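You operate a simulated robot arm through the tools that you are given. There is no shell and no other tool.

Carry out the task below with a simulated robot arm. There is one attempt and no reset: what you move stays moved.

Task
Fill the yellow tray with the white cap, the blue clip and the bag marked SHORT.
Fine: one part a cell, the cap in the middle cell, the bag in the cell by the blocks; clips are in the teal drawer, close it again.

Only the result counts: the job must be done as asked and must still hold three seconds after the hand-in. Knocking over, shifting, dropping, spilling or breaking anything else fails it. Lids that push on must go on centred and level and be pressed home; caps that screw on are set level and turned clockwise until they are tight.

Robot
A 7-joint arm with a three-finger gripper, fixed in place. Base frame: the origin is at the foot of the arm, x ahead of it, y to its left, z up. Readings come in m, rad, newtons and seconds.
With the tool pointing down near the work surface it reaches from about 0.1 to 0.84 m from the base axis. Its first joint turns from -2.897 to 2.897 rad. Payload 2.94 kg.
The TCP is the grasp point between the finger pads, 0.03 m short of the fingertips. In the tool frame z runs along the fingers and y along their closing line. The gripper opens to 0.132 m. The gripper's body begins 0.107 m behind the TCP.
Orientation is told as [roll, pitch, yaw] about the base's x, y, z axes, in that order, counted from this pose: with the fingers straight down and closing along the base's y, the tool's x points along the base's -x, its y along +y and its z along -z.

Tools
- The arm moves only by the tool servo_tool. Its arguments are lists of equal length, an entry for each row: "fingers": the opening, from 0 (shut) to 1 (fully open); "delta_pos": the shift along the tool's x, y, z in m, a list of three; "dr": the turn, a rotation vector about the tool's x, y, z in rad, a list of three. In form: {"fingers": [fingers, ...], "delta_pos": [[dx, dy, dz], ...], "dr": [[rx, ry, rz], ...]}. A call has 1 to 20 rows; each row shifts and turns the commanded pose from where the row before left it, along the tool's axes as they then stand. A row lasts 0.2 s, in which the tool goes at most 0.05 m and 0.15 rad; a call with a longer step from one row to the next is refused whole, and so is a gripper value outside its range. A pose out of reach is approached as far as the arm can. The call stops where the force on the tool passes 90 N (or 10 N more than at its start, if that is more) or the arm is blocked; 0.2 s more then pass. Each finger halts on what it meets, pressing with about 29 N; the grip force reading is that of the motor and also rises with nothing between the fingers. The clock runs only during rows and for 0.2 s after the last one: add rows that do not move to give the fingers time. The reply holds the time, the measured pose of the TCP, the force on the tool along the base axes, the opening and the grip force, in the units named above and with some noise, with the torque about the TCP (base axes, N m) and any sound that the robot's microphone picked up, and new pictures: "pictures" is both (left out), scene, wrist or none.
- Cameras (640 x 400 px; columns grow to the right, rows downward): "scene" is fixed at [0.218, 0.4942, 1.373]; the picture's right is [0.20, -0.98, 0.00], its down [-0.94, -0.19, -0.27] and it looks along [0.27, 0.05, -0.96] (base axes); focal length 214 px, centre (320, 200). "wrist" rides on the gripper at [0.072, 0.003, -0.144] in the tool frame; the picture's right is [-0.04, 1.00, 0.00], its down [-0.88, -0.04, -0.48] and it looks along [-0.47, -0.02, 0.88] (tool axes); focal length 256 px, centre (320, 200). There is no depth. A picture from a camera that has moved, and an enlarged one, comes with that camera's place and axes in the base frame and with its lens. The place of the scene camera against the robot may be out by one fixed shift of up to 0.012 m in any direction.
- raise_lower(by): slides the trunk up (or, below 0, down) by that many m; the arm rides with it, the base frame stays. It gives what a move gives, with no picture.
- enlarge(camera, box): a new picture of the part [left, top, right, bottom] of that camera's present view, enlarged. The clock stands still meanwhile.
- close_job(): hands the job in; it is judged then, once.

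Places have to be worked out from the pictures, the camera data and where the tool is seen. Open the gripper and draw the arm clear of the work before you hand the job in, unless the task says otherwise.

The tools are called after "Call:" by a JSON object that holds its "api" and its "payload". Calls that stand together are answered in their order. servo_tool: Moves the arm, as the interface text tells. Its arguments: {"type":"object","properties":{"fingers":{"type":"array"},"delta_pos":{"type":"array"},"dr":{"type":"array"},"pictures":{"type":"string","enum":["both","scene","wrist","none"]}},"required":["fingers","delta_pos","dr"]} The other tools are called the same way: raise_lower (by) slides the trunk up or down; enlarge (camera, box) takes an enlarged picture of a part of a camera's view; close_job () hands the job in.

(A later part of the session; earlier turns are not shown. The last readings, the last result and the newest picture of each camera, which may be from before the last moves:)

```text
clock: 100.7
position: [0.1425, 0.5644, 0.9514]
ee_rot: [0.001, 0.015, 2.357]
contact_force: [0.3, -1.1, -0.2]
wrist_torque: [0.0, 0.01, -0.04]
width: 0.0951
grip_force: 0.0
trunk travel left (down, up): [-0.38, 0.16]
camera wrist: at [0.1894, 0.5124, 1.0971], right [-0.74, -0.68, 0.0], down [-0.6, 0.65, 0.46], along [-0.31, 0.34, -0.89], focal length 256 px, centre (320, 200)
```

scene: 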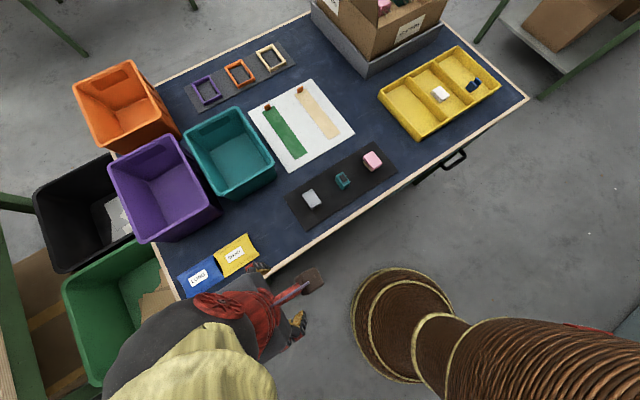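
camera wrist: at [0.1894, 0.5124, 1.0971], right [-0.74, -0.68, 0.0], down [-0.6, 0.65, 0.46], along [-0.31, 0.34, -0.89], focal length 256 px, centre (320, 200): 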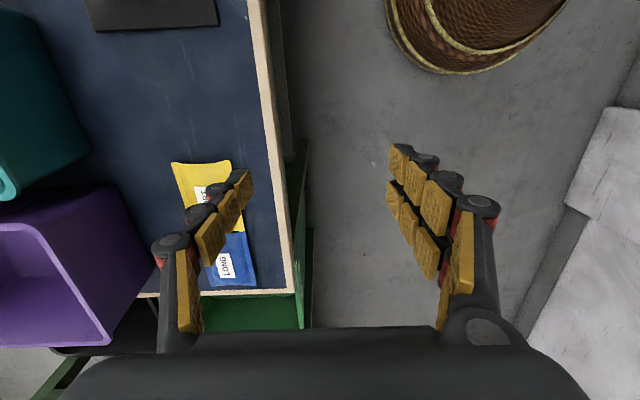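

Call:
{"api": "enlarge", "payload": {"camera": "scene", "box": [90, 90, 290, 310]}}

Call:
{"api": "enlarge", "payload": {"camera": "wrist", "box": [0, 130, 310, 350]}}

```text
1.82 times, centred on (190, 200) of scene
camera zoom: at [0.218, 0.4942, 1.373], right [0.2, -0.98, 0.0], down [-0.94, -0.19, -0.27], along [0.27, 0.05, -0.96], focal length 390 px, centre (556, 200)
```

zoom: 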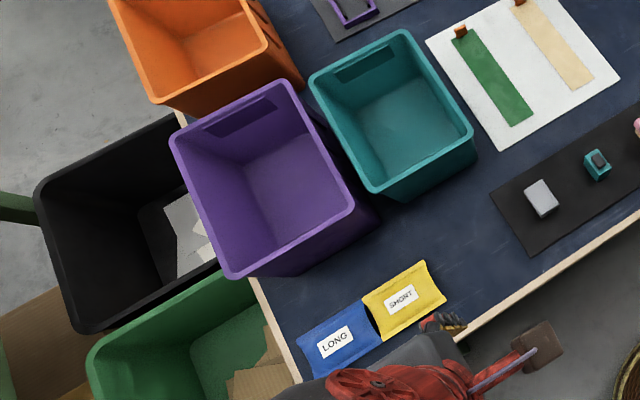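

```text
1.82 times, centred on (155, 240) of wrist
camera zoom: at [0.1894, 0.5124, 1.0971], right [-0.74, -0.68, 0.0], down [-0.6, 0.65, 0.46], along [-0.31, 0.34, -0.89], focal length 465 px, centre (620, 127)
```

zoom: 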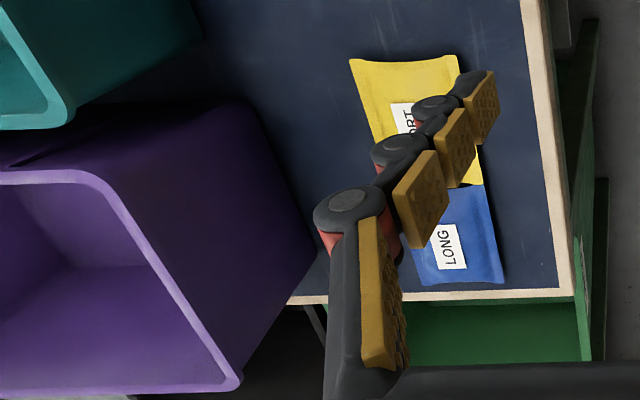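

Purple bin rim is at n≈0.737, z≈0.92 — enough clearance for the gripper over the bag (n up to 0.71). Moving above the bag.

Call:
{"api": "servo_tool", "payload": {"fingers": [0.72, 0.72, 0.72, 0.72, 0.72], "delta_pos": [[-0.0184, -0.0355, 0], [-0.0184, -0.0355, 0], [-0.0184, -0.0355, 0], [-0.0184, -0.0355, 0], [0, 0, 0]], "dr": [[0, -0.015, 0], [0, 0, 0], [0, 0, 0], [0, 0, 0], [0, 0, 0]]}}

Call:
{"api": "enlarge", "payload": {"camera": "wrist", "box": [210, 80, 430, 240]}}

```text
clock: 101.9
position: [0.1917, 0.717, 0.952]
ee_rot: [0.001, 0.001, 2.353]
contact_force: [-0.3, -0.2, 0.4]
wrist_torque: [0.0, 0.01, 0.02]
width: 0.095
grip_force: 0.0
trunk travel left (down, up): [-0.38, 0.16]
camera wrist: at [0.2397, 0.6646, 1.0961], right [-0.74, -0.67, 0.0], down [-0.59, 0.65, 0.47], along [-0.32, 0.35, -0.88], focal length 256 px, centre (320, 200)
```

scene: 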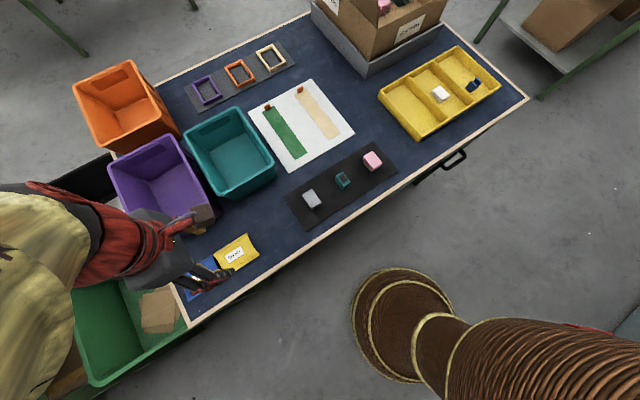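
wrist: 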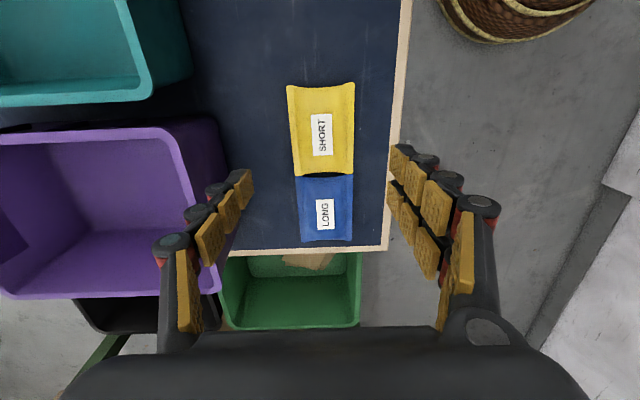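

```text
2.50 times, centred on (320, 160) of wrist
camera zoom: at [0.2397, 0.6646, 1.0961], right [-0.74, -0.67, 0.0], down [-0.59, 0.65, 0.47], along [-0.32, 0.35, -0.88], focal length 640 px, centre (320, 300)
```

zoom: 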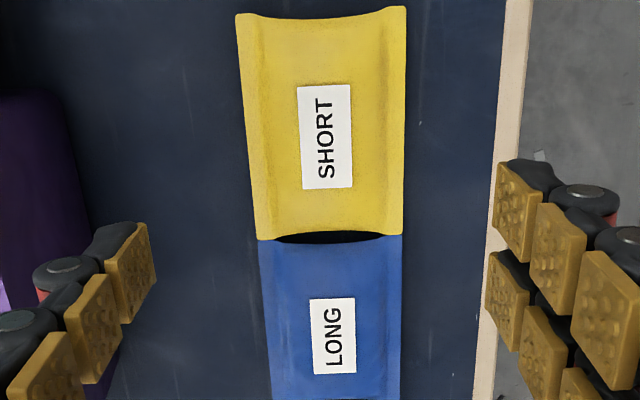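

Bag centre refined: n≈0.640, u≈0.370 (size 0.069×0.099). Descending with the fingers open on both long sides.

Call:
{"api": "servo_tool", "payload": {"fingers": [0.72, 0.72, 0.72, 0.72, 0.72], "delta_pos": [[0.001, 0.003, 0.04], [0, 0, 0.04], [0, 0, 0.025], [0, 0, 0.01], [0, 0, 0]], "dr": [[0, 0, 0], [0, 0, 0], [0, 0, 0], [0, 0, 0], [0, 0, 0]]}}

Call:
{"api": "enlarge", "payload": {"camera": "wrist", "box": [190, 80, 450, 260]}}

```text
clock: 103.1
position: [0.1916, 0.7147, 0.835]
ee_rot: [0.003, 0.002, 2.354]
contact_force: [0.2, 0.6, 0.5]
wrist_torque: [0.02, 0.01, -0.01]
width: 0.0956
grip_force: 0.0
trunk travel left (down, up): [-0.38, 0.16]
camera wrist: at [0.2393, 0.6609, 0.9796], right [-0.74, -0.67, 0.0], down [-0.59, 0.65, 0.47], along [-0.32, 0.35, -0.88], focal length 256 px, centre (320, 200)
```

scene: 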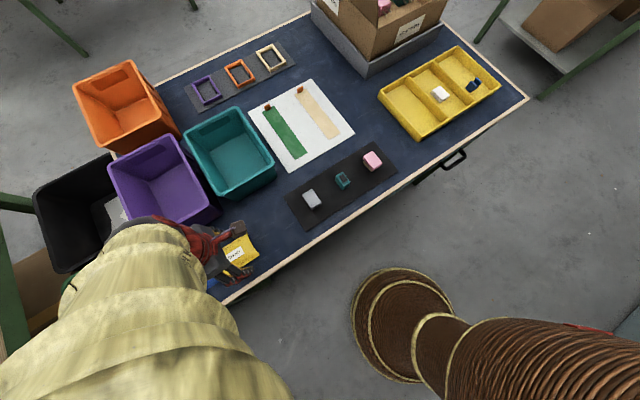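
wrist: 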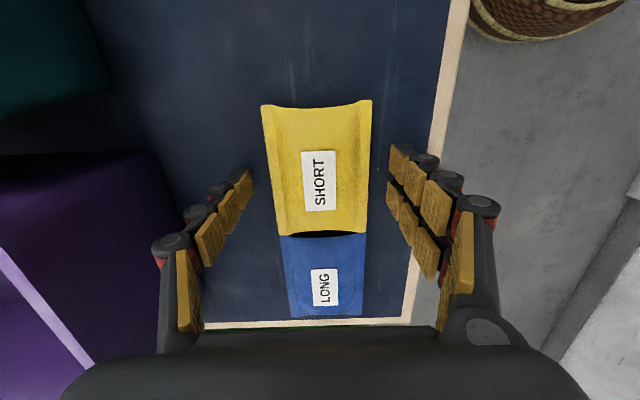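

```text
2.22 times, centred on (320, 170) of wrist
camera zoom: at [0.2393, 0.6609, 0.9796], right [-0.74, -0.67, 0.0], down [-0.59, 0.65, 0.47], along [-0.32, 0.35, -0.88], focal length 569 px, centre (320, 267)
```

zoom: 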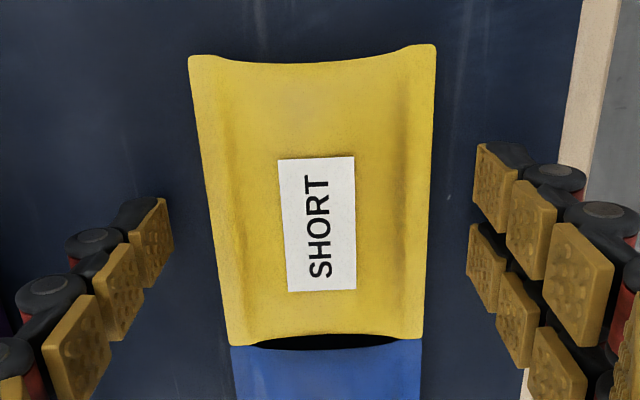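

Fingers straddle the bag with equal gaps. Lowering the last millimetres to near the table, then closing.

Call:
{"api": "servo_tool", "payload": {"fingers": [0.72, 0.72, 0.72], "delta_pos": [[0.002, 0, 0.005], [0, 0, 0.004], [0, 0, 0]], "dr": [[0, 0, 0], [0, 0, 0], [0, 0, 0]], "pictures": "none"}}

```text
clock: 103.9
position: [0.1922, 0.7138, 0.8259]
ee_rot: [0.002, 0.002, 2.353]
contact_force: [0.5, 0.1, 0.7]
wrist_torque: [0.0, 0.01, -0.02]
width: 0.0949
grip_force: 0.0
trunk travel left (down, up): [-0.38, 0.16]
```

Call:
{"api": "servo_tool", "payload": {"fingers": [0.3, 0.3, 0.3, 0.3, 0.3, 0.3], "delta_pos": [[0, 0, 0], [0, 0, 0], [0, 0, 0], [0, 0, 0], [0, 0, 0], [0, 0, 0]], "dr": [[0, 0, 0], [0, 0, 0], [0, 0, 0], [0, 0, 0], [0, 0, 0], [0, 0, 0]], "pictures": "wrist"}}

Call:
{"api": "enlarge", "payload": {"camera": "wrist", "box": [190, 80, 450, 260]}}

```text
clock: 105.3
position: [0.1922, 0.7133, 0.828]
ee_rot: [0.0, 0.001, 2.355]
contact_force: [2.2, 3.4, 13.1]
wrist_torque: [-0.06, 0.05, -0.02]
width: 0.0684
grip_force: 27.9
trunk travel left (down, up): [-0.38, 0.16]
camera wrist: at [0.24, 0.6598, 0.9724], right [-0.74, -0.67, 0.0], down [-0.59, 0.65, 0.48], along [-0.32, 0.35, -0.88], focal length 256 px, centre (320, 200)
```

wrist: 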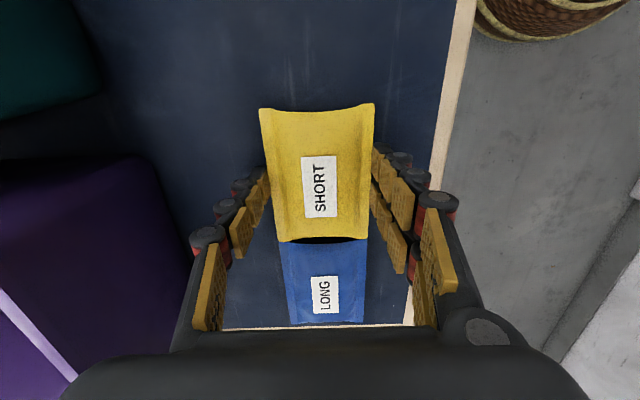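

```text
2.22 times, centred on (320, 170) of wrist
camera zoom: at [0.24, 0.6598, 0.9724], right [-0.74, -0.67, 0.0], down [-0.59, 0.65, 0.48], along [-0.32, 0.35, -0.88], focal length 569 px, centre (320, 267)
```

zoom: 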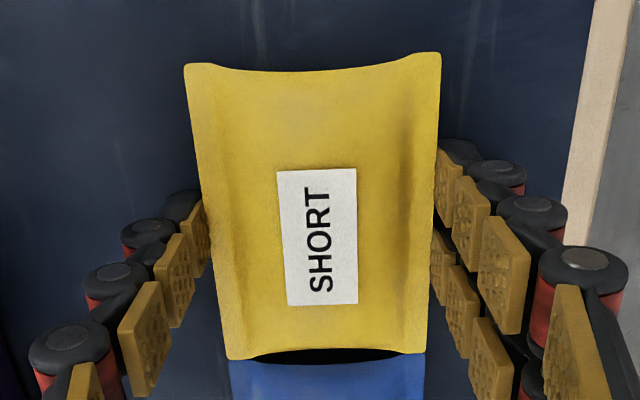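

Bag gripped at 0.068 m. Lifting gently to see that it comes along and the LONG bag stays.

Call:
{"api": "servo_tool", "payload": {"fingers": [0.3, 0.3, 0.3, 0.3], "delta_pos": [[0, 0, -0.004], [0, 0, -0.005], [0, 0, -0.008], [0, 0, 0]], "dr": [[0, 0, 0], [0, 0, 0], [0, 0, 0], [0, 0, 0]], "pictures": "wrist"}}

Call:
{"api": "enlarge", "payload": {"camera": "wrist", "box": [190, 80, 450, 260]}}

```text
clock: 106.3
position: [0.1915, 0.7132, 0.8448]
ee_rot: [0.002, 0.002, 2.355]
contact_force: [0.3, -0.4, -1.0]
wrist_torque: [0.0, 0.0, -0.01]
width: 0.0684
grip_force: 29.2
trunk travel left (down, up): [-0.38, 0.16]
camera wrist: at [0.2396, 0.6593, 0.9884], right [-0.74, -0.67, 0.0], down [-0.59, 0.65, 0.47], along [-0.32, 0.35, -0.88], focal length 256 px, centre (320, 200)
```

wrist: 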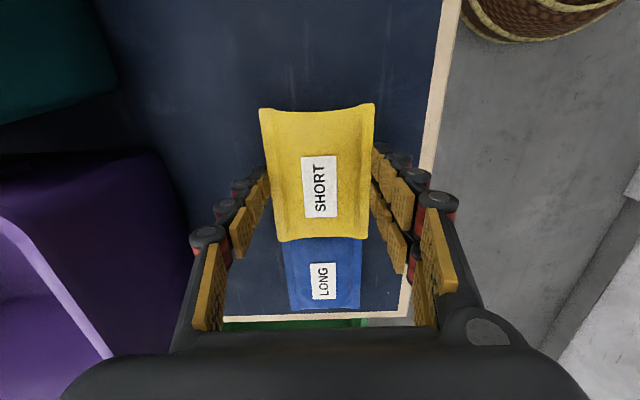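

```text
2.22 times, centred on (320, 170) of wrist
camera zoom: at [0.2396, 0.6593, 0.9884], right [-0.74, -0.67, 0.0], down [-0.59, 0.65, 0.47], along [-0.32, 0.35, -0.88], focal length 569 px, centre (320, 267)
```

zoom: 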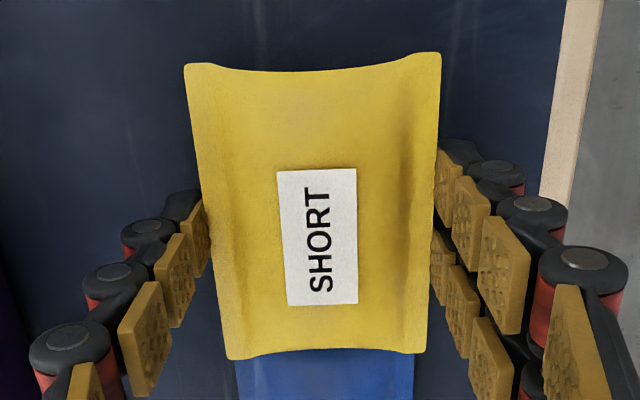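

The bag lifts cleanly. I'll shift it 7 cm away from the LONG bag onto free table and set it down to regrip it lengthwise.

Call:
{"api": "servo_tool", "payload": {"fingers": [0.3, 0.3, 0.3, 0.3, 0.3, 0.3, 0.3], "delta_pos": [[0, 0, -0.02], [0.035, 0, 0], [0.035, 0, 0], [0, 0, 0.018], [0, 0, 0.012], [0, 0, 0.004], [0, 0, 0]], "dr": [[0, 0, 0], [0, 0, 0], [0, 0, 0], [0, 0, 0], [0, 0, 0], [0, 0, 0], [0, 0, 0]]}}

```text
clock: 107.9
position: [0.2406, 0.664, 0.8289]
ee_rot: [0.002, 0.002, 2.354]
contact_force: [-0.9, 0.3, -0.8]
wrist_torque: [0.04, -0.05, -0.02]
width: 0.0688
grip_force: 29.0
trunk travel left (down, up): [-0.38, 0.16]
camera wrist: at [0.2894, 0.6099, 0.9739], right [-0.74, -0.67, 0.0], down [-0.59, 0.65, 0.47], along [-0.32, 0.35, -0.88], focal length 256 px, centre (320, 200)
```

scene: 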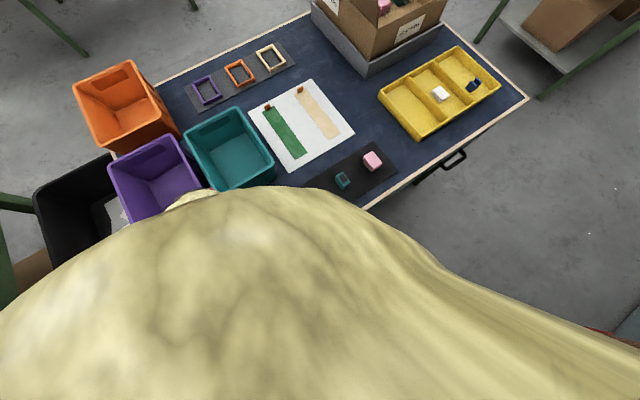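
wrist: 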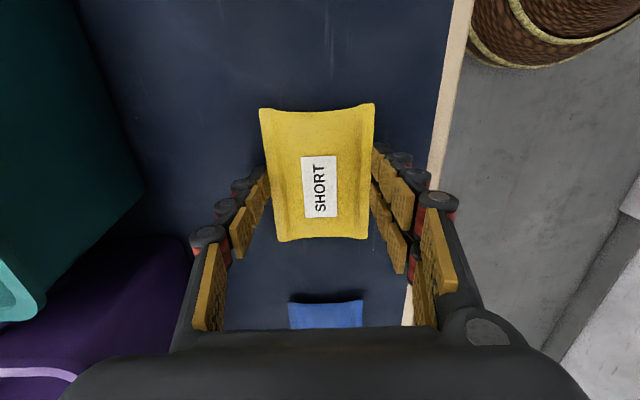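

Bag now clear of the LONG bag, just at table level. Lowering a hair and releasing.

Call:
{"api": "servo_tool", "payload": {"fingers": [0.3, 0.3, 0.72, 0.72, 0.72, 0.72, 0.72, 0.72, 0.72, 0.72], "delta_pos": [[0, 0, 0.002], [0, 0, 0], [0, 0, 0], [0, 0, 0], [0, 0, 0], [0, 0, -0.02], [0, 0, -0.04], [0, 0, -0.04], [0, 0, -0.03], [0, 0, 0]], "dr": [[0, 0, 0], [0, 0, 0], [0, 0, 0], [0, 0, 0], [0, 0, 0], [0, 0, 0], [0, 0, 0], [0, 0, 0], [0, 0, 0], [0, 0, 0]], "pictures": "wrist"}}

```text
clock: 110.1
position: [0.2406, 0.662, 0.9584]
ee_rot: [0.002, 0.002, 2.354]
contact_force: [0.0, 0.0, 0.6]
wrist_torque: [0.01, 0.0, 0.0]
width: 0.0948
grip_force: 0.0
trunk travel left (down, up): [-0.38, 0.16]
camera wrist: at [0.2882, 0.6085, 1.1023], right [-0.74, -0.67, 0.0], down [-0.59, 0.65, 0.47], along [-0.32, 0.35, -0.88], focal length 256 px, centre (320, 200)
```

wrist: 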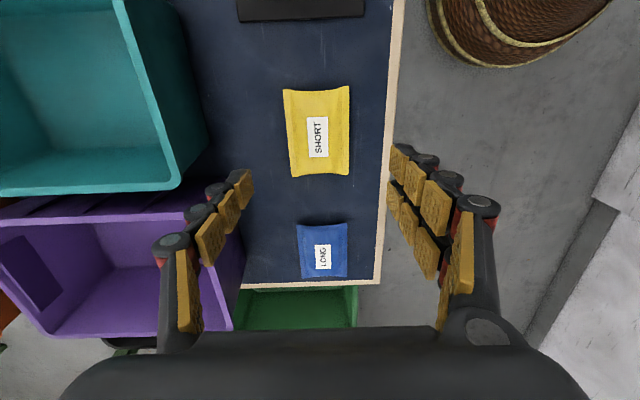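

Set down well clear. Rotating back 90° with the gripper fully open to take the bag lengthwise.

Call:
{"api": "servo_tool", "payload": {"fingers": [1, 1, 1, 1, 1, 1, 1, 1, 1, 1, 1, 1], "delta_pos": [[0, 0, 0], [0, 0, 0], [0, 0, 0], [0, 0, 0], [0, 0, 0], [0, 0, 0], [0, 0, 0], [0, 0, 0], [0, 0, 0], [0, 0, 0], [0, 0, 0], [0, 0, 0]], "dr": [[0, 0, 0.1427], [0, 0, 0.1427], [0, 0, 0.1427], [0, 0, 0.1427], [0, 0, 0.1427], [0, 0, 0.1427], [0, 0, 0.1427], [0, 0, 0.1427], [0, 0, 0.1427], [0, 0, 0.1427], [0, 0, 0.1427], [0, 0, 0]]}}

Call:
{"api": "enlarge", "payload": {"camera": "wrist", "box": [220, 80, 430, 230]}}

```text
clock: 112.7
position: [0.2408, 0.663, 0.9568]
ee_rot: [-0.001, 0.001, 0.781]
contact_force: [0.1, -0.3, 0.0]
wrist_torque: [0.04, 0.02, -0.04]
width: 0.132
grip_force: 0.0
trunk travel left (down, up): [-0.38, 0.16]
camera wrist: at [0.1864, 0.6141, 1.1019], right [-0.67, 0.74, 0.0], down [0.65, 0.59, 0.47], along [0.35, 0.32, -0.88], focal length 256 px, centre (320, 200)
```

scene: 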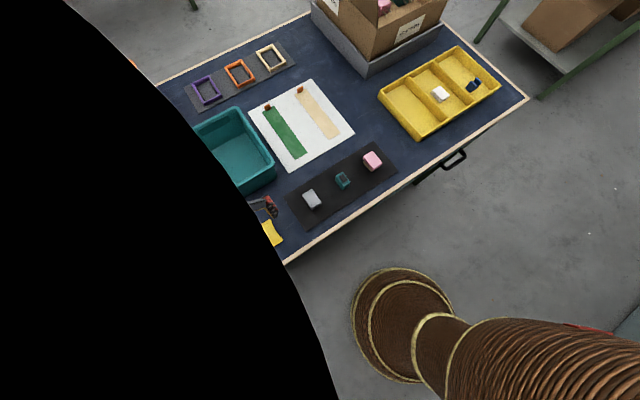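
wrist: 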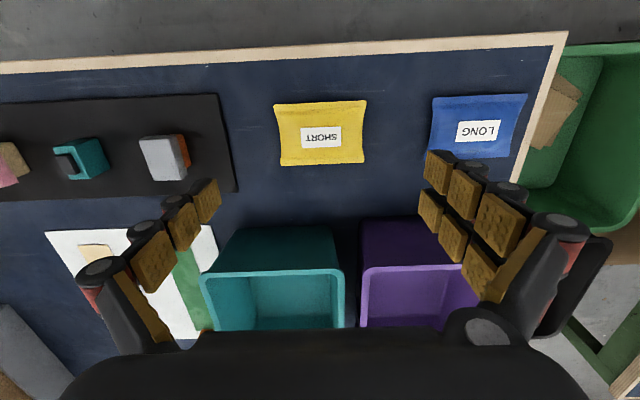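

```text
2.67 times, centred on (325, 155) of wrist
camera zoom: at [0.1864, 0.6141, 1.1019], right [-0.67, 0.74, 0.0], down [0.65, 0.59, 0.47], along [0.35, 0.32, -0.88], focal length 683 px, centre (307, 320)
```

zoom: 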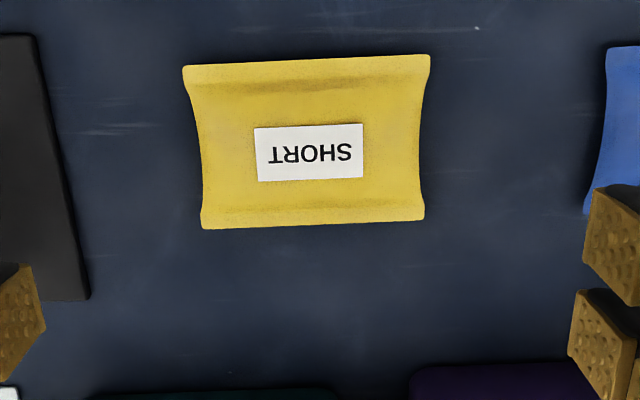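

Bag centred at n≈0.640, u≈0.3005 with free space on both ends. Descending with the gripper wide open.

Call:
{"api": "servo_tool", "payload": {"fingers": [1, 1, 1, 1, 1, 1], "delta_pos": [[-0.001, 0.002, 0.04], [0, 0, 0.04], [0, 0, 0.03], [0, 0, 0.012], [0, 0, 0.008], [0, 0, 0]], "dr": [[0, 0, -0.005], [0, 0, 0], [0, 0, 0], [0, 0, 0], [0, 0, 0], [0, 0, 0]], "pictures": "wrist"}}

Call:
{"api": "enlarge", "payload": {"camera": "wrist", "box": [180, 80, 460, 270]}}

```text
clock: 114.1
position: [0.2399, 0.6653, 0.8278]
ee_rot: [-0.002, 0.002, 0.788]
contact_force: [-0.4, 0.3, 0.6]
wrist_torque: [0.01, -0.04, -0.01]
width: 0.1322
grip_force: 0.1
trunk travel left (down, up): [-0.38, 0.16]
camera wrist: at [0.1858, 0.6166, 0.9724], right [-0.68, 0.73, 0.0], down [0.65, 0.6, 0.47], along [0.35, 0.32, -0.88], focal length 256 px, centre (320, 200)
```

wrist: 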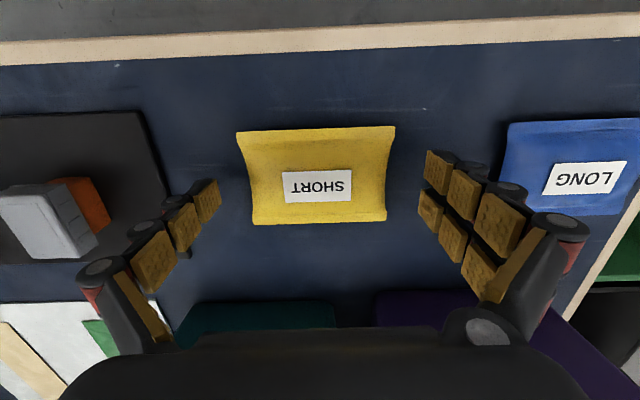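

```text
2.11 times, centred on (320, 175) of wrist
camera zoom: at [0.1858, 0.6166, 0.9724], right [-0.68, 0.73, 0.0], down [0.65, 0.6, 0.47], along [0.35, 0.32, -0.88], focal length 539 px, centre (320, 253)
```

zoom: 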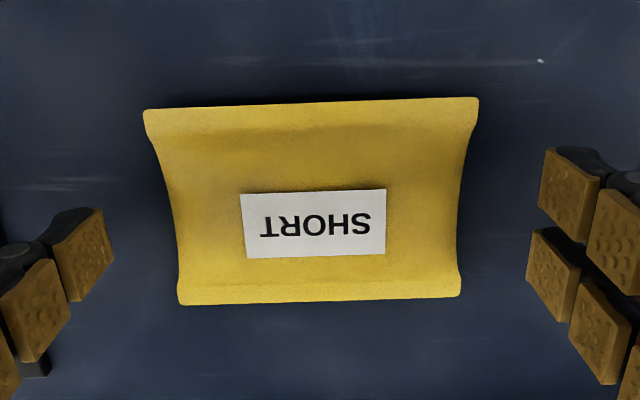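

Centered. Closing on the bag ends.

Call:
{"api": "servo_tool", "payload": {"fingers": [0.5, 0.5, 0.5, 0.5, 0.5, 0.5, 0.5], "delta_pos": [[0, 0, 0.0015], [0, 0, 0], [0, 0, 0], [0, 0, 0], [0, 0, 0], [0, 0, 0], [0, 0, 0]], "dr": [[0, 0, 0], [0, 0, 0], [0, 0, 0], [0, 0, 0], [0, 0, 0], [0, 0, 0], [0, 0, 0]], "pictures": "wrist"}}

Call:
{"api": "enlarge", "payload": {"camera": "wrist", "box": [180, 80, 460, 270]}}

```text
clock: 115.7
position: [0.2381, 0.6646, 0.826]
ee_rot: [-0.002, 0.0, 0.789]
contact_force: [0.4, -0.3, 0.9]
wrist_torque: [0.09, 0.12, 0.0]
width: 0.0988
grip_force: 29.8
trunk travel left (down, up): [-0.38, 0.16]
camera wrist: at [0.1855, 0.6164, 0.9709], right [-0.68, 0.73, 0.0], down [0.65, 0.6, 0.47], along [0.35, 0.32, -0.88], focal length 256 px, centre (320, 200)
```

wrist: 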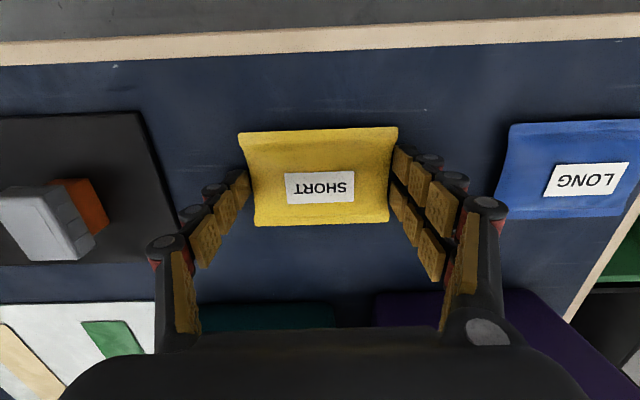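

```text
2.11 times, centred on (320, 175) of wrist
camera zoom: at [0.1855, 0.6164, 0.9709], right [-0.68, 0.73, 0.0], down [0.65, 0.6, 0.47], along [0.35, 0.32, -0.88], focal length 539 px, centre (320, 253)
```

zoom: 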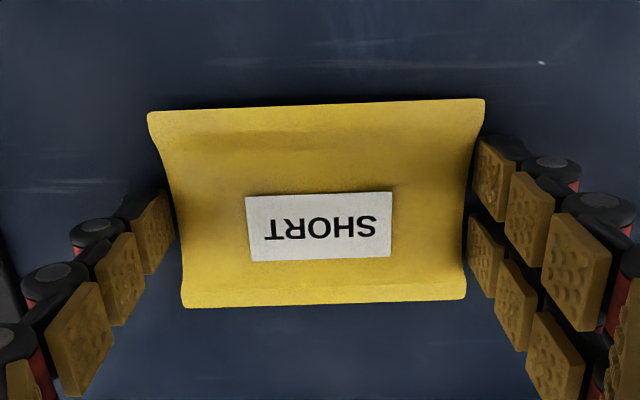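

Gripped lengthwise at 0.099 m. Lifting gently.

Call:
{"api": "servo_tool", "payload": {"fingers": [0.5, 0.5, 0.5, 0.5, 0.5, 0.5], "delta_pos": [[0, 0, -0.004], [0, 0, -0.008], [0, 0, -0.02], [0, 0, -0.03], [0, 0, -0.03], [0, 0, 0]], "dr": [[0, 0, 0], [0, 0, 0], [0, 0, 0], [0, 0, 0], [0, 0, 0], [0, 0, 0]]}}

```text
clock: 117.1
position: [0.2386, 0.6634, 0.9205]
ee_rot: [-0.002, 0.002, 0.788]
contact_force: [0.8, 0.8, -0.8]
wrist_torque: [-0.03, 0.0, 0.02]
width: 0.0988
grip_force: 28.8
trunk travel left (down, up): [-0.38, 0.16]
camera wrist: at [0.1859, 0.6152, 1.0649], right [-0.68, 0.73, 0.0], down [0.65, 0.6, 0.47], along [0.35, 0.32, -0.88], focal length 256 px, centre (320, 200)
```

scene: 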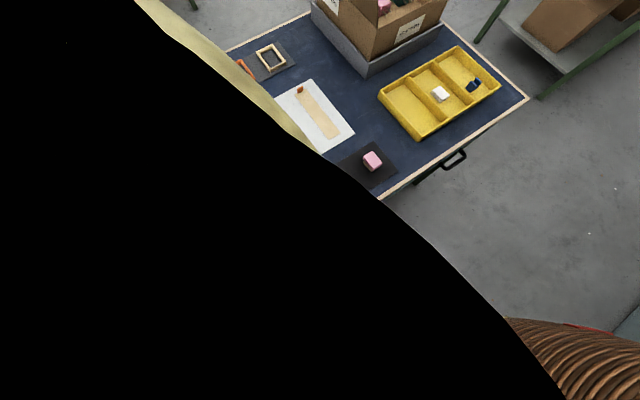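
wrist: 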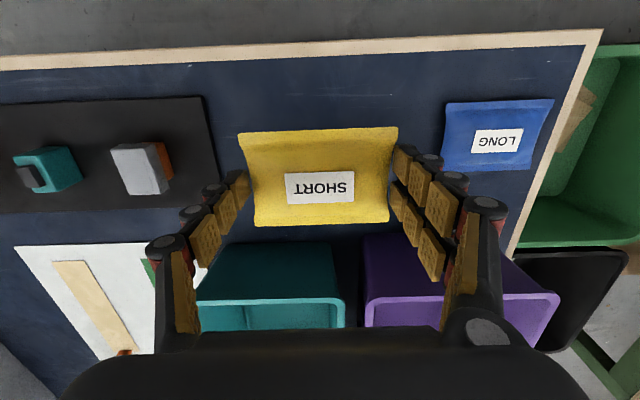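

Bag held securely; LONG bag undisturbed. Carrying it along the table toward the tray cell next to the blocks.

Call:
{"api": "servo_tool", "payload": {"fingers": [0.5, 0.5, 0.5, 0.5, 0.5, 0.5, 0.5, 0.5, 0.5, 0.5, 0.5, 0.5, 0.5, 0.5], "delta_pos": [[0.003, -0.046, -0.018], [0.003, -0.046, -0.018], [0.003, -0.046, 0], [0.003, -0.046, 0], [0.003, -0.046, 0], [0.003, -0.046, 0], [0.003, -0.046, 0], [0.003, -0.046, 0], [0.003, -0.046, 0], [0.003, -0.046, 0], [0.003, -0.046, 0], [0.003, -0.046, 0], [0.003, -0.046, 0], [0, 0, 0]], "dr": [[0, 0, 0], [0, 0, 0], [0, 0, 0], [0, 0, 0], [0, 0, 0], [0, 0, 0], [0, 0, 0], [0, 0, 0], [0, 0, 0], [0, 0, 0], [0, 0, 0], [0, 0, 0], [0, 0, 0], [0, 0, 0]]}}

```text
clock: 120.1
position: [0.6377, 0.213, 0.9563]
ee_rot: [-0.002, 0.0, 0.788]
contact_force: [0.4, 0.3, -0.8]
wrist_torque: [-0.01, 0.02, 0.05]
width: 0.0992
grip_force: 29.1
trunk travel left (down, up): [-0.38, 0.16]
camera wrist: at [0.5836, 0.1647, 1.1016], right [-0.68, 0.73, 0.0], down [0.65, 0.6, 0.47], along [0.35, 0.32, -0.88], focal length 256 px, centre (320, 200)
```

scene: 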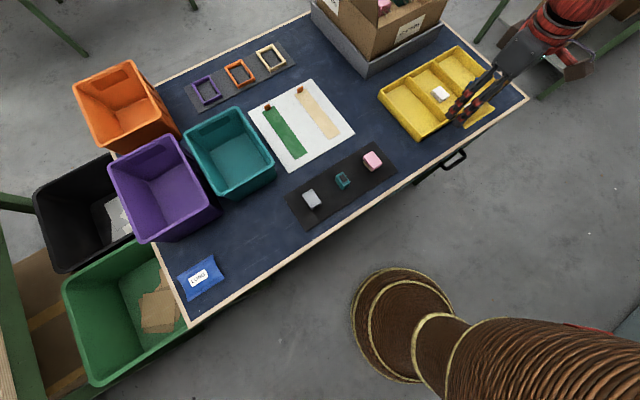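
wrist: 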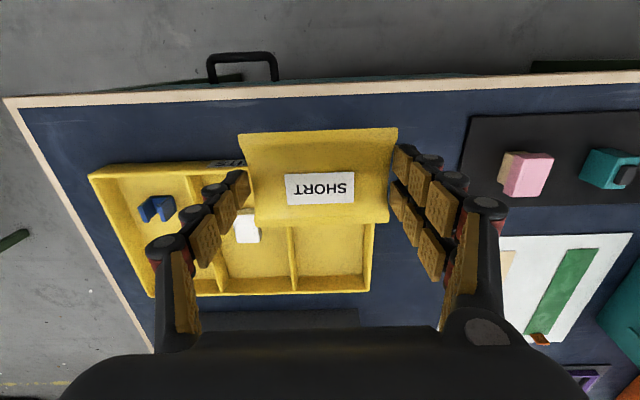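

At n≈0.60, u≈−0.30. Rotating 90° so the bag's length runs along the cell.

Call:
{"api": "servo_tool", "payload": {"fingers": [0.5, 0.5, 0.5, 0.5, 0.5, 0.5, 0.5, 0.5, 0.5, 0.5, 0.5, 0.5], "delta_pos": [[0, 0, 0], [0, 0, 0], [0, 0, 0], [0, 0, 0], [0, 0, 0], [0, 0, 0], [0, 0, 0], [0, 0, 0], [0, 0, 0], [0, 0, 0], [0, 0, 0], [0, 0, 0]], "dr": [[0, 0, 0.143], [0, 0, 0.143], [0, 0, 0.143], [0, 0, 0.143], [0, 0, 0.143], [0, 0, 0.143], [0, 0, 0.143], [0, 0, 0.143], [0, 0, 0.143], [0, 0, 0.143], [0, 0, 0.143], [0, 0, 0]]}}

```text
clock: 122.7
position: [0.6375, 0.2147, 0.9556]
ee_rot: [-0.001, -0.001, -0.786]
contact_force: [0.7, 0.0, -0.1]
wrist_torque: [-0.03, -0.01, -0.04]
width: 0.0987
grip_force: 29.0
trunk travel left (down, up): [-0.38, 0.16]
camera wrist: at [0.5879, 0.269, 1.0991], right [0.74, 0.68, 0.0], down [0.6, -0.65, 0.48], along [0.32, -0.35, -0.88], focal length 256 px, centre (320, 200)
```

scene: 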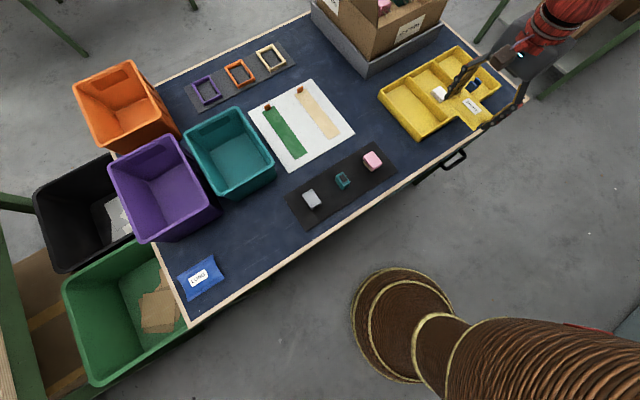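
wrist: 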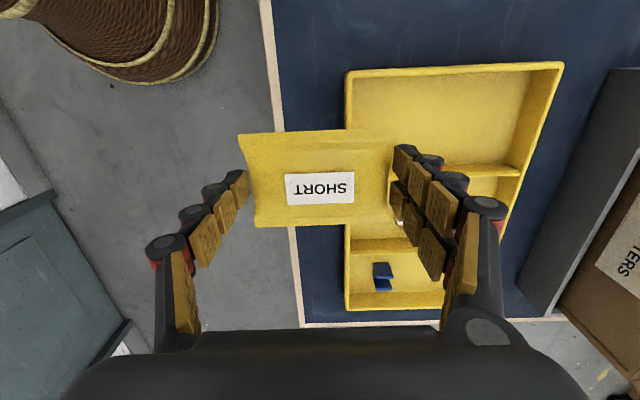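

Call:
{"api": "enlarge", "payload": {"camera": "wrist", "box": [320, 40, 590, 330]}}

Call:
{"api": "enlarge", "payload": {"camera": "scene", "box": [370, 30, 520, 150]}}

```text
1.38 times, centred on (455, 185) of wrist
camera zoom: at [0.5879, 0.269, 1.0991], right [0.74, 0.68, 0.0], down [0.6, -0.65, 0.48], along [0.32, -0.35, -0.88], focal length 353 px, centre (134, 221)
```

zoom: 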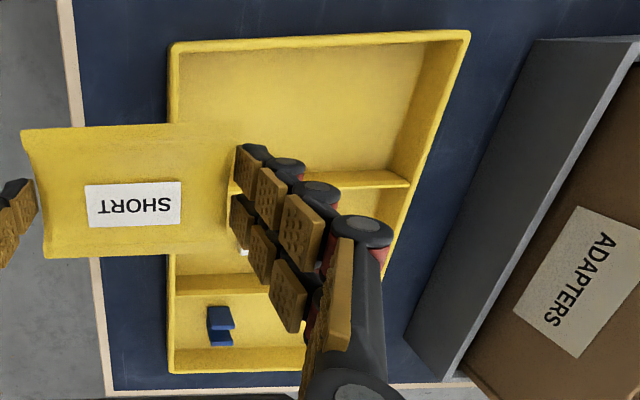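

```text
3.33 times, centred on (445, 90) of scene
camera zoom: at [0.218, 0.4942, 1.373], right [0.2, -0.98, 0.0], down [-0.94, -0.19, -0.27], along [0.27, 0.05, -0.96], focal length 715 px, centre (-97, 567)
```

zoom: 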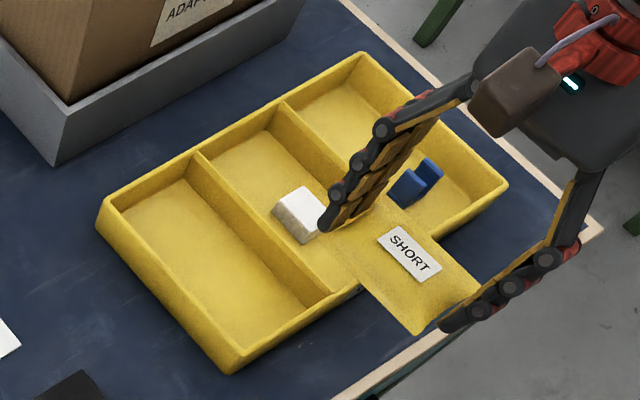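

Everything's consistent: the left cell is centred at u≈−0.297, n≈0.727. Moving the bag over it.

Call:
{"api": "servo_tool", "payload": {"fingers": [0.5, 0.5, 0.5, 0.5], "delta_pos": [[0.001, 0.041, 0], [0.001, 0.041, 0], [0.0005, 0.041, 0], [0, 0, 0]], "dr": [[0, 0, 0], [0, 0, 0], [0, 0, 0], [0, 0, 0]]}}

Call:
{"api": "enlarge", "payload": {"camera": "wrist", "box": [180, 40, 480, 300]}}

Call:
{"api": "enlarge", "payload": {"camera": "scene", "box": [370, 30, 520, 150]}}

```text
clock: 123.7
position: [0.7215, 0.3044, 0.9551]
ee_rot: [-0.002, -0.001, -0.783]
contact_force: [-0.5, 0.5, -0.2]
wrist_torque: [0.0, 0.0, -0.04]
width: 0.099
grip_force: 29.5
trunk travel left (down, up): [-0.38, 0.16]
camera wrist: at [0.6723, 0.3589, 1.0993], right [0.74, 0.68, 0.0], down [0.6, -0.65, 0.48], along [0.32, -0.35, -0.88], focal length 256 px, centre (320, 200)
```

scene: 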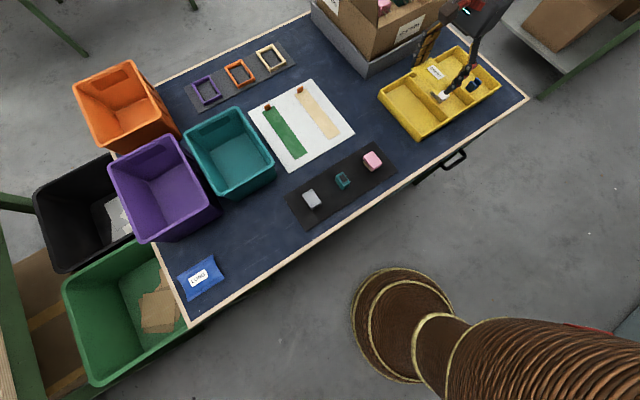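
wrist: 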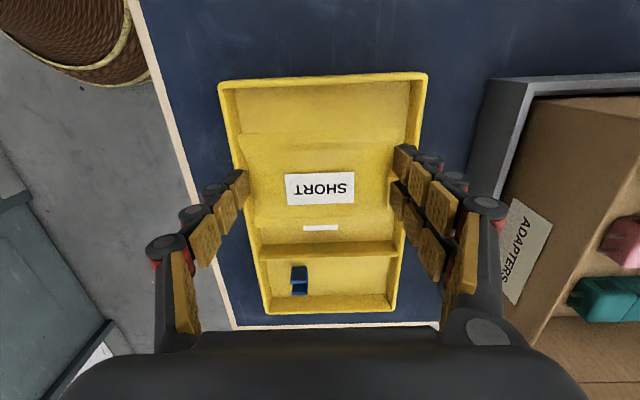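

```text
1.54 times, centred on (330, 170) of wrist
camera zoom: at [0.6723, 0.3589, 1.0993], right [0.74, 0.68, 0.0], down [0.6, -0.65, 0.48], along [0.32, -0.35, -0.88], focal length 394 px, centre (305, 246)
```

zoom: 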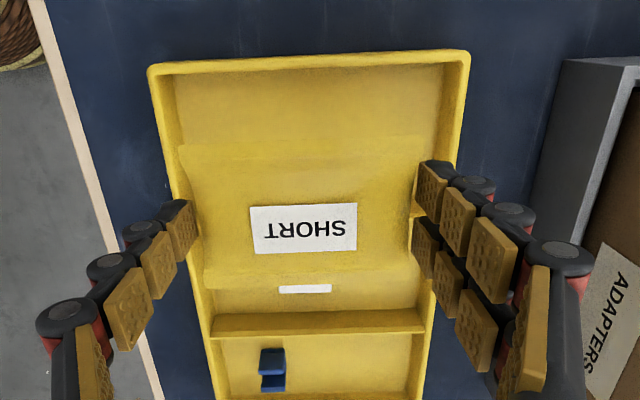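

```text
3.33 times, centred on (445, 90) of scene
camera zoom: at [0.218, 0.4942, 1.373], right [0.2, -0.98, 0.0], down [-0.94, -0.19, -0.27], along [0.27, 0.05, -0.96], focal length 715 px, centre (-97, 567)
```

zoom: 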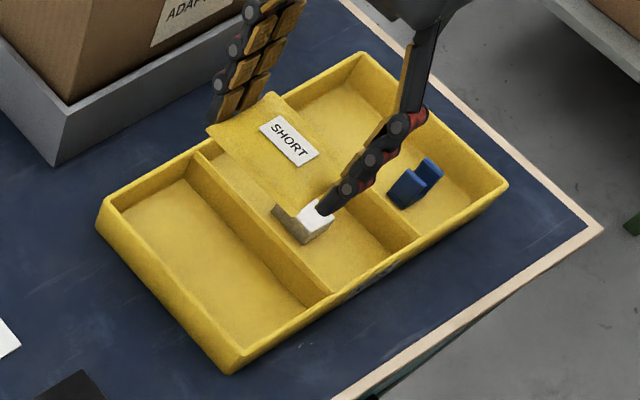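

The scene projection confirms the bag is above the left cell. Descending to just above the rim for a check.

Call:
{"api": "servo_tool", "payload": {"fingers": [0.5, 0.5, 0.5], "delta_pos": [[0, 0, 0.035], [0, 0, 0.032], [0, 0, 0]], "dr": [[0, 0, 0], [0, 0, 0], [0, 0, 0]]}}

Call:
{"api": "enlarge", "payload": {"camera": "wrist", "box": [160, 20, 480, 300]}}

Call:
{"api": "enlarge", "payload": {"camera": "scene", "box": [370, 30, 520, 150]}}

```text
clock: 124.5
position: [0.7231, 0.3048, 0.8907]
ee_rot: [-0.001, -0.003, -0.783]
contact_force: [0.9, 0.1, -0.3]
wrist_torque: [-0.01, 0.0, -0.01]
width: 0.0991
grip_force: 28.8
trunk travel left (down, up): [-0.38, 0.16]
camera wrist: at [0.6731, 0.3579, 1.0333], right [0.74, 0.68, 0.0], down [0.6, -0.65, 0.48], along [0.32, -0.35, -0.88], focal length 256 px, centre (320, 200)
```

scene: 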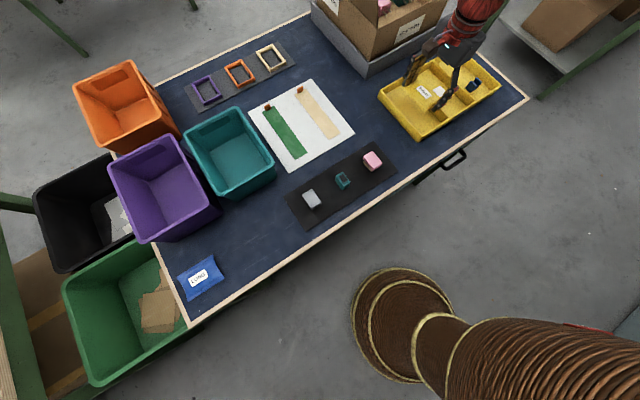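
wrist: 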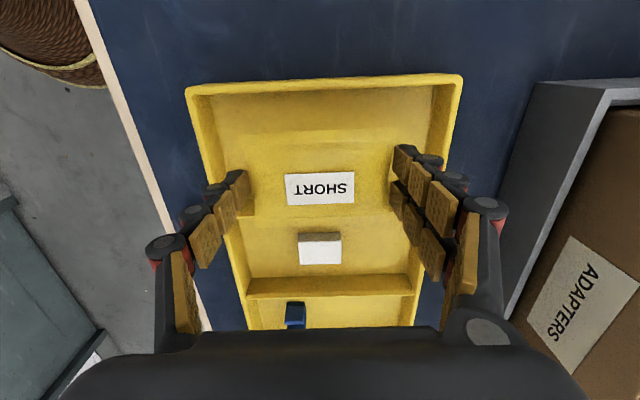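

```text
1.43 times, centred on (320, 160) of wrist
camera zoom: at [0.6731, 0.3579, 1.0333], right [0.74, 0.68, 0.0], down [0.6, -0.65, 0.48], along [0.32, -0.35, -0.88], focal length 366 px, centre (320, 257)
```

zoom: 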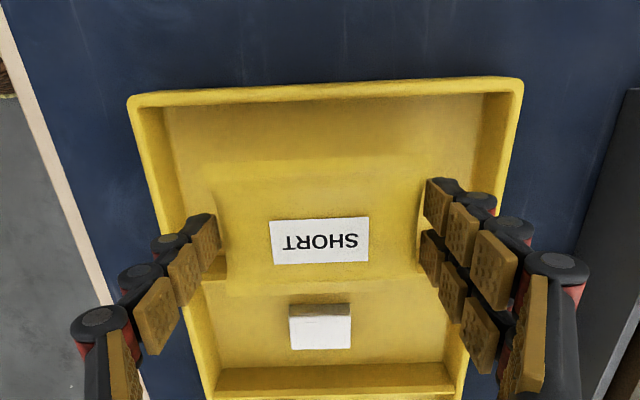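

```text
3.33 times, centred on (445, 90) of scene
camera zoom: at [0.218, 0.4942, 1.373], right [0.2, -0.98, 0.0], down [-0.94, -0.19, -0.27], along [0.27, 0.05, -0.96], focal length 715 px, centre (-97, 567)
```

zoom: 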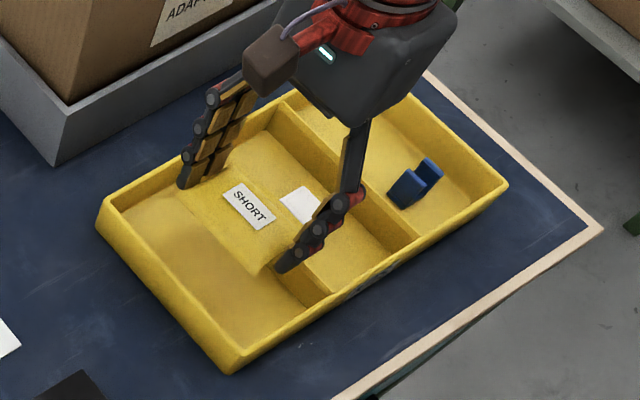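

The bag's one edge looks close to the divider; I'll shift it 4 mm toward the outer wall and lower it partway into the cell.

Call:
{"api": "servo_tool", "payload": {"fingers": [0.5, 0.5, 0.5, 0.5], "delta_pos": [[0.004, 0, 0], [0, 0, 0.015], [0, 0, 0.012], [0, 0, 0]], "dr": [[0, 0, 0], [0, 0, 0], [0, 0, 0], [0, 0, 0]]}}

Call:
{"api": "enlarge", "payload": {"camera": "wrist", "box": [160, 20, 480, 300]}}

Call:
{"api": "enlarge", "payload": {"camera": "scene", "box": [370, 50, 470, 145]}}

```text
clock: 125.5
position: [0.7186, 0.3076, 0.8608]
ee_rot: [-0.001, -0.001, -0.783]
contact_force: [-0.3, -0.4, -1.5]
wrist_torque: [-0.02, -0.05, 0.02]
width: 0.099
grip_force: 29.2
trunk travel left (down, up): [-0.38, 0.16]
camera wrist: at [0.6699, 0.3606, 1.0048], right [0.74, 0.68, 0.0], down [0.6, -0.65, 0.48], along [0.32, -0.35, -0.88], focal length 256 px, centre (320, 200)
```

scene: 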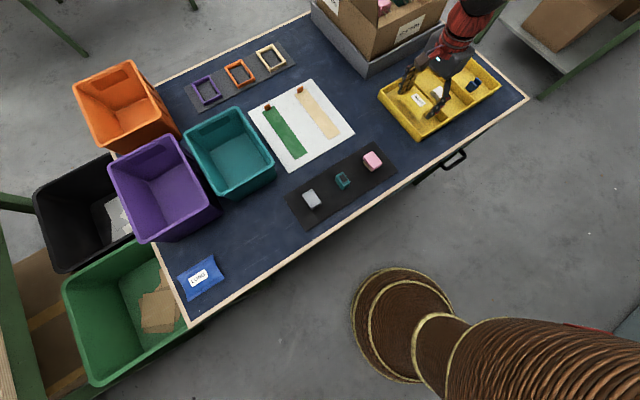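
wrist: 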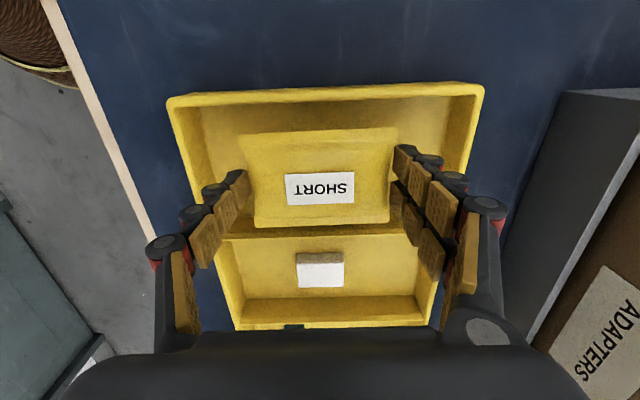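

```text
1.43 times, centred on (320, 160) of wrist
camera zoom: at [0.6699, 0.3606, 1.0048], right [0.74, 0.68, 0.0], down [0.6, -0.65, 0.48], along [0.32, -0.35, -0.88], focal length 366 px, centre (320, 257)
```

zoom: 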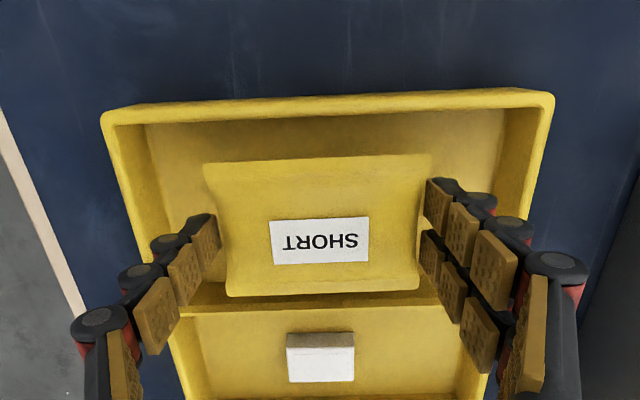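

```text
4.21 times, centred on (420, 98) of scene
camera zoom: at [0.218, 0.4942, 1.373], right [0.2, -0.98, 0.0], down [-0.94, -0.19, -0.27], along [0.27, 0.05, -0.96], focal length 903 px, centre (-101, 632)
```

zoom: 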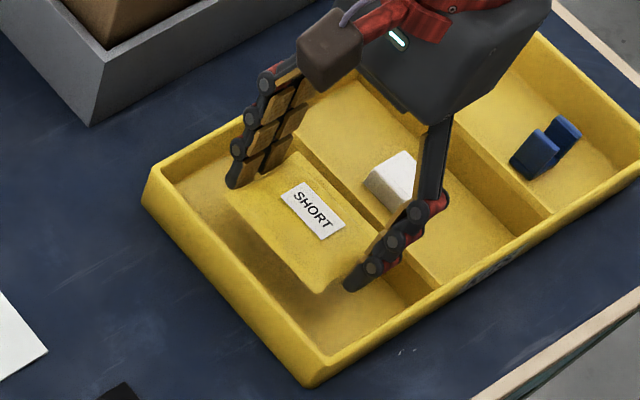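

Bag is now below the rim, clear of the divider and walls. Lowering to the cell floor.

Call:
{"api": "servo_tool", "payload": {"fingers": [0.5, 0.5, 0.5, 0.5], "delta_pos": [[0, 0, 0.01], [0, 0, 0.006], [0, 0, 0.004], [0, 0, 0]], "dr": [[0, 0, 0], [0, 0, 0], [0, 0, 0], [0, 0, 0]]}}

Call:
{"api": "enlarge", "payload": {"camera": "wrist", "box": [160, 20, 480, 300]}}

```text
clock: 126.5
position: [0.7198, 0.3079, 0.8409]
ee_rot: [-0.002, -0.001, -0.783]
contact_force: [0.2, 0.4, -0.1]
wrist_torque: [-0.03, 0.02, 0.04]
width: 0.0988
grip_force: 29.2
trunk travel left (down, up): [-0.38, 0.16]
camera wrist: at [0.6699, 0.3604, 0.985], right [0.74, 0.68, 0.0], down [0.6, -0.65, 0.48], along [0.32, -0.35, -0.88], focal length 256 px, centre (320, 200)
```

scene: 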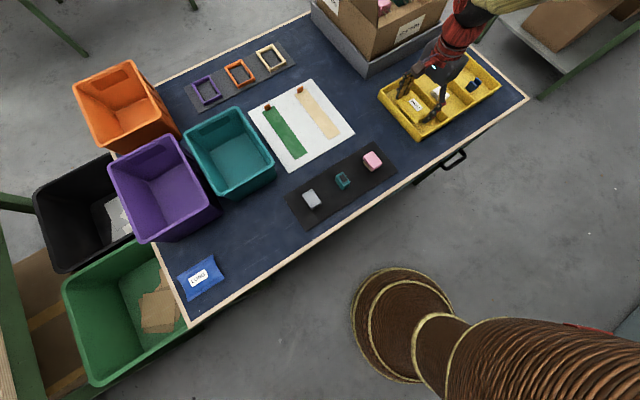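
wrist: 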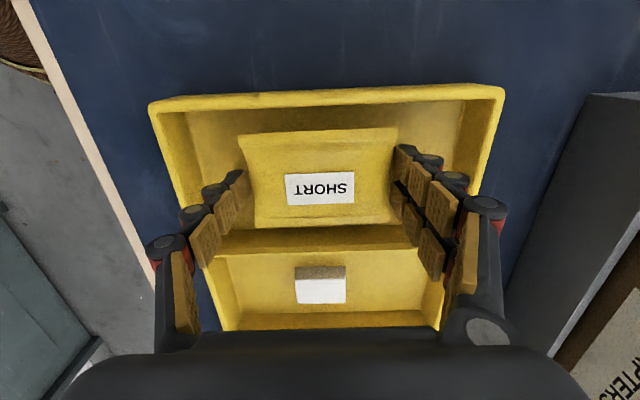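

```text
1.43 times, centred on (320, 160) of wrist
camera zoom: at [0.6699, 0.3604, 0.985], right [0.74, 0.68, 0.0], down [0.6, -0.65, 0.48], along [0.32, -0.35, -0.88], focal length 366 px, centre (320, 257)
```

zoom: 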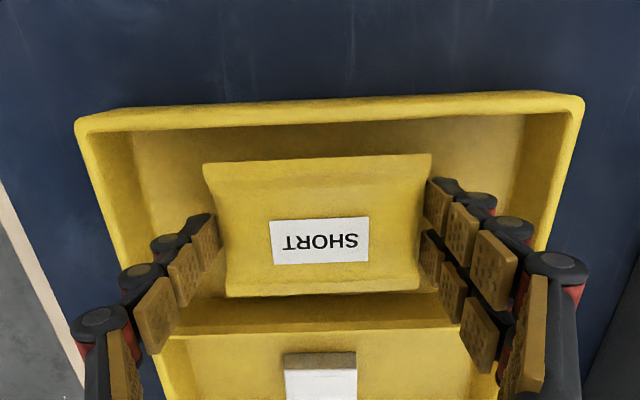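

No contact yet at z=0.841. Going the last few millimetres in small steps.

Call:
{"api": "servo_tool", "payload": {"fingers": [0.5, 0.5, 0.5, 0.5], "delta_pos": [[0, 0, 0.003], [0, 0, 0.003], [0, 0, 0.002], [0, 0, 0]], "dr": [[0, 0, 0], [0, 0, 0], [0, 0, 0], [0, 0, 0]], "pictures": "none"}}

```text
clock: 127.5
position: [0.7191, 0.3067, 0.8337]
ee_rot: [-0.004, -0.001, -0.784]
contact_force: [-0.8, -0.9, -1.0]
wrist_torque: [-0.02, 0.01, 0.01]
width: 0.099
grip_force: 29.2
trunk travel left (down, up): [-0.38, 0.16]
```

Call:
{"api": "servo_tool", "payload": {"fingers": [0.5, 0.5], "delta_pos": [[0, 0, 0.002], [0, 0, 0]], "dr": [[0, 0, 0], [0, 0, 0]], "pictures": "none"}}

```text
clock: 128.1
position: [0.7196, 0.3072, 0.8326]
ee_rot: [-0.002, 0.0, -0.783]
contact_force: [-0.7, 0.5, -0.4]
wrist_torque: [0.02, -0.01, -0.01]
width: 0.0989
grip_force: 29.2
trunk travel left (down, up): [-0.38, 0.16]
```

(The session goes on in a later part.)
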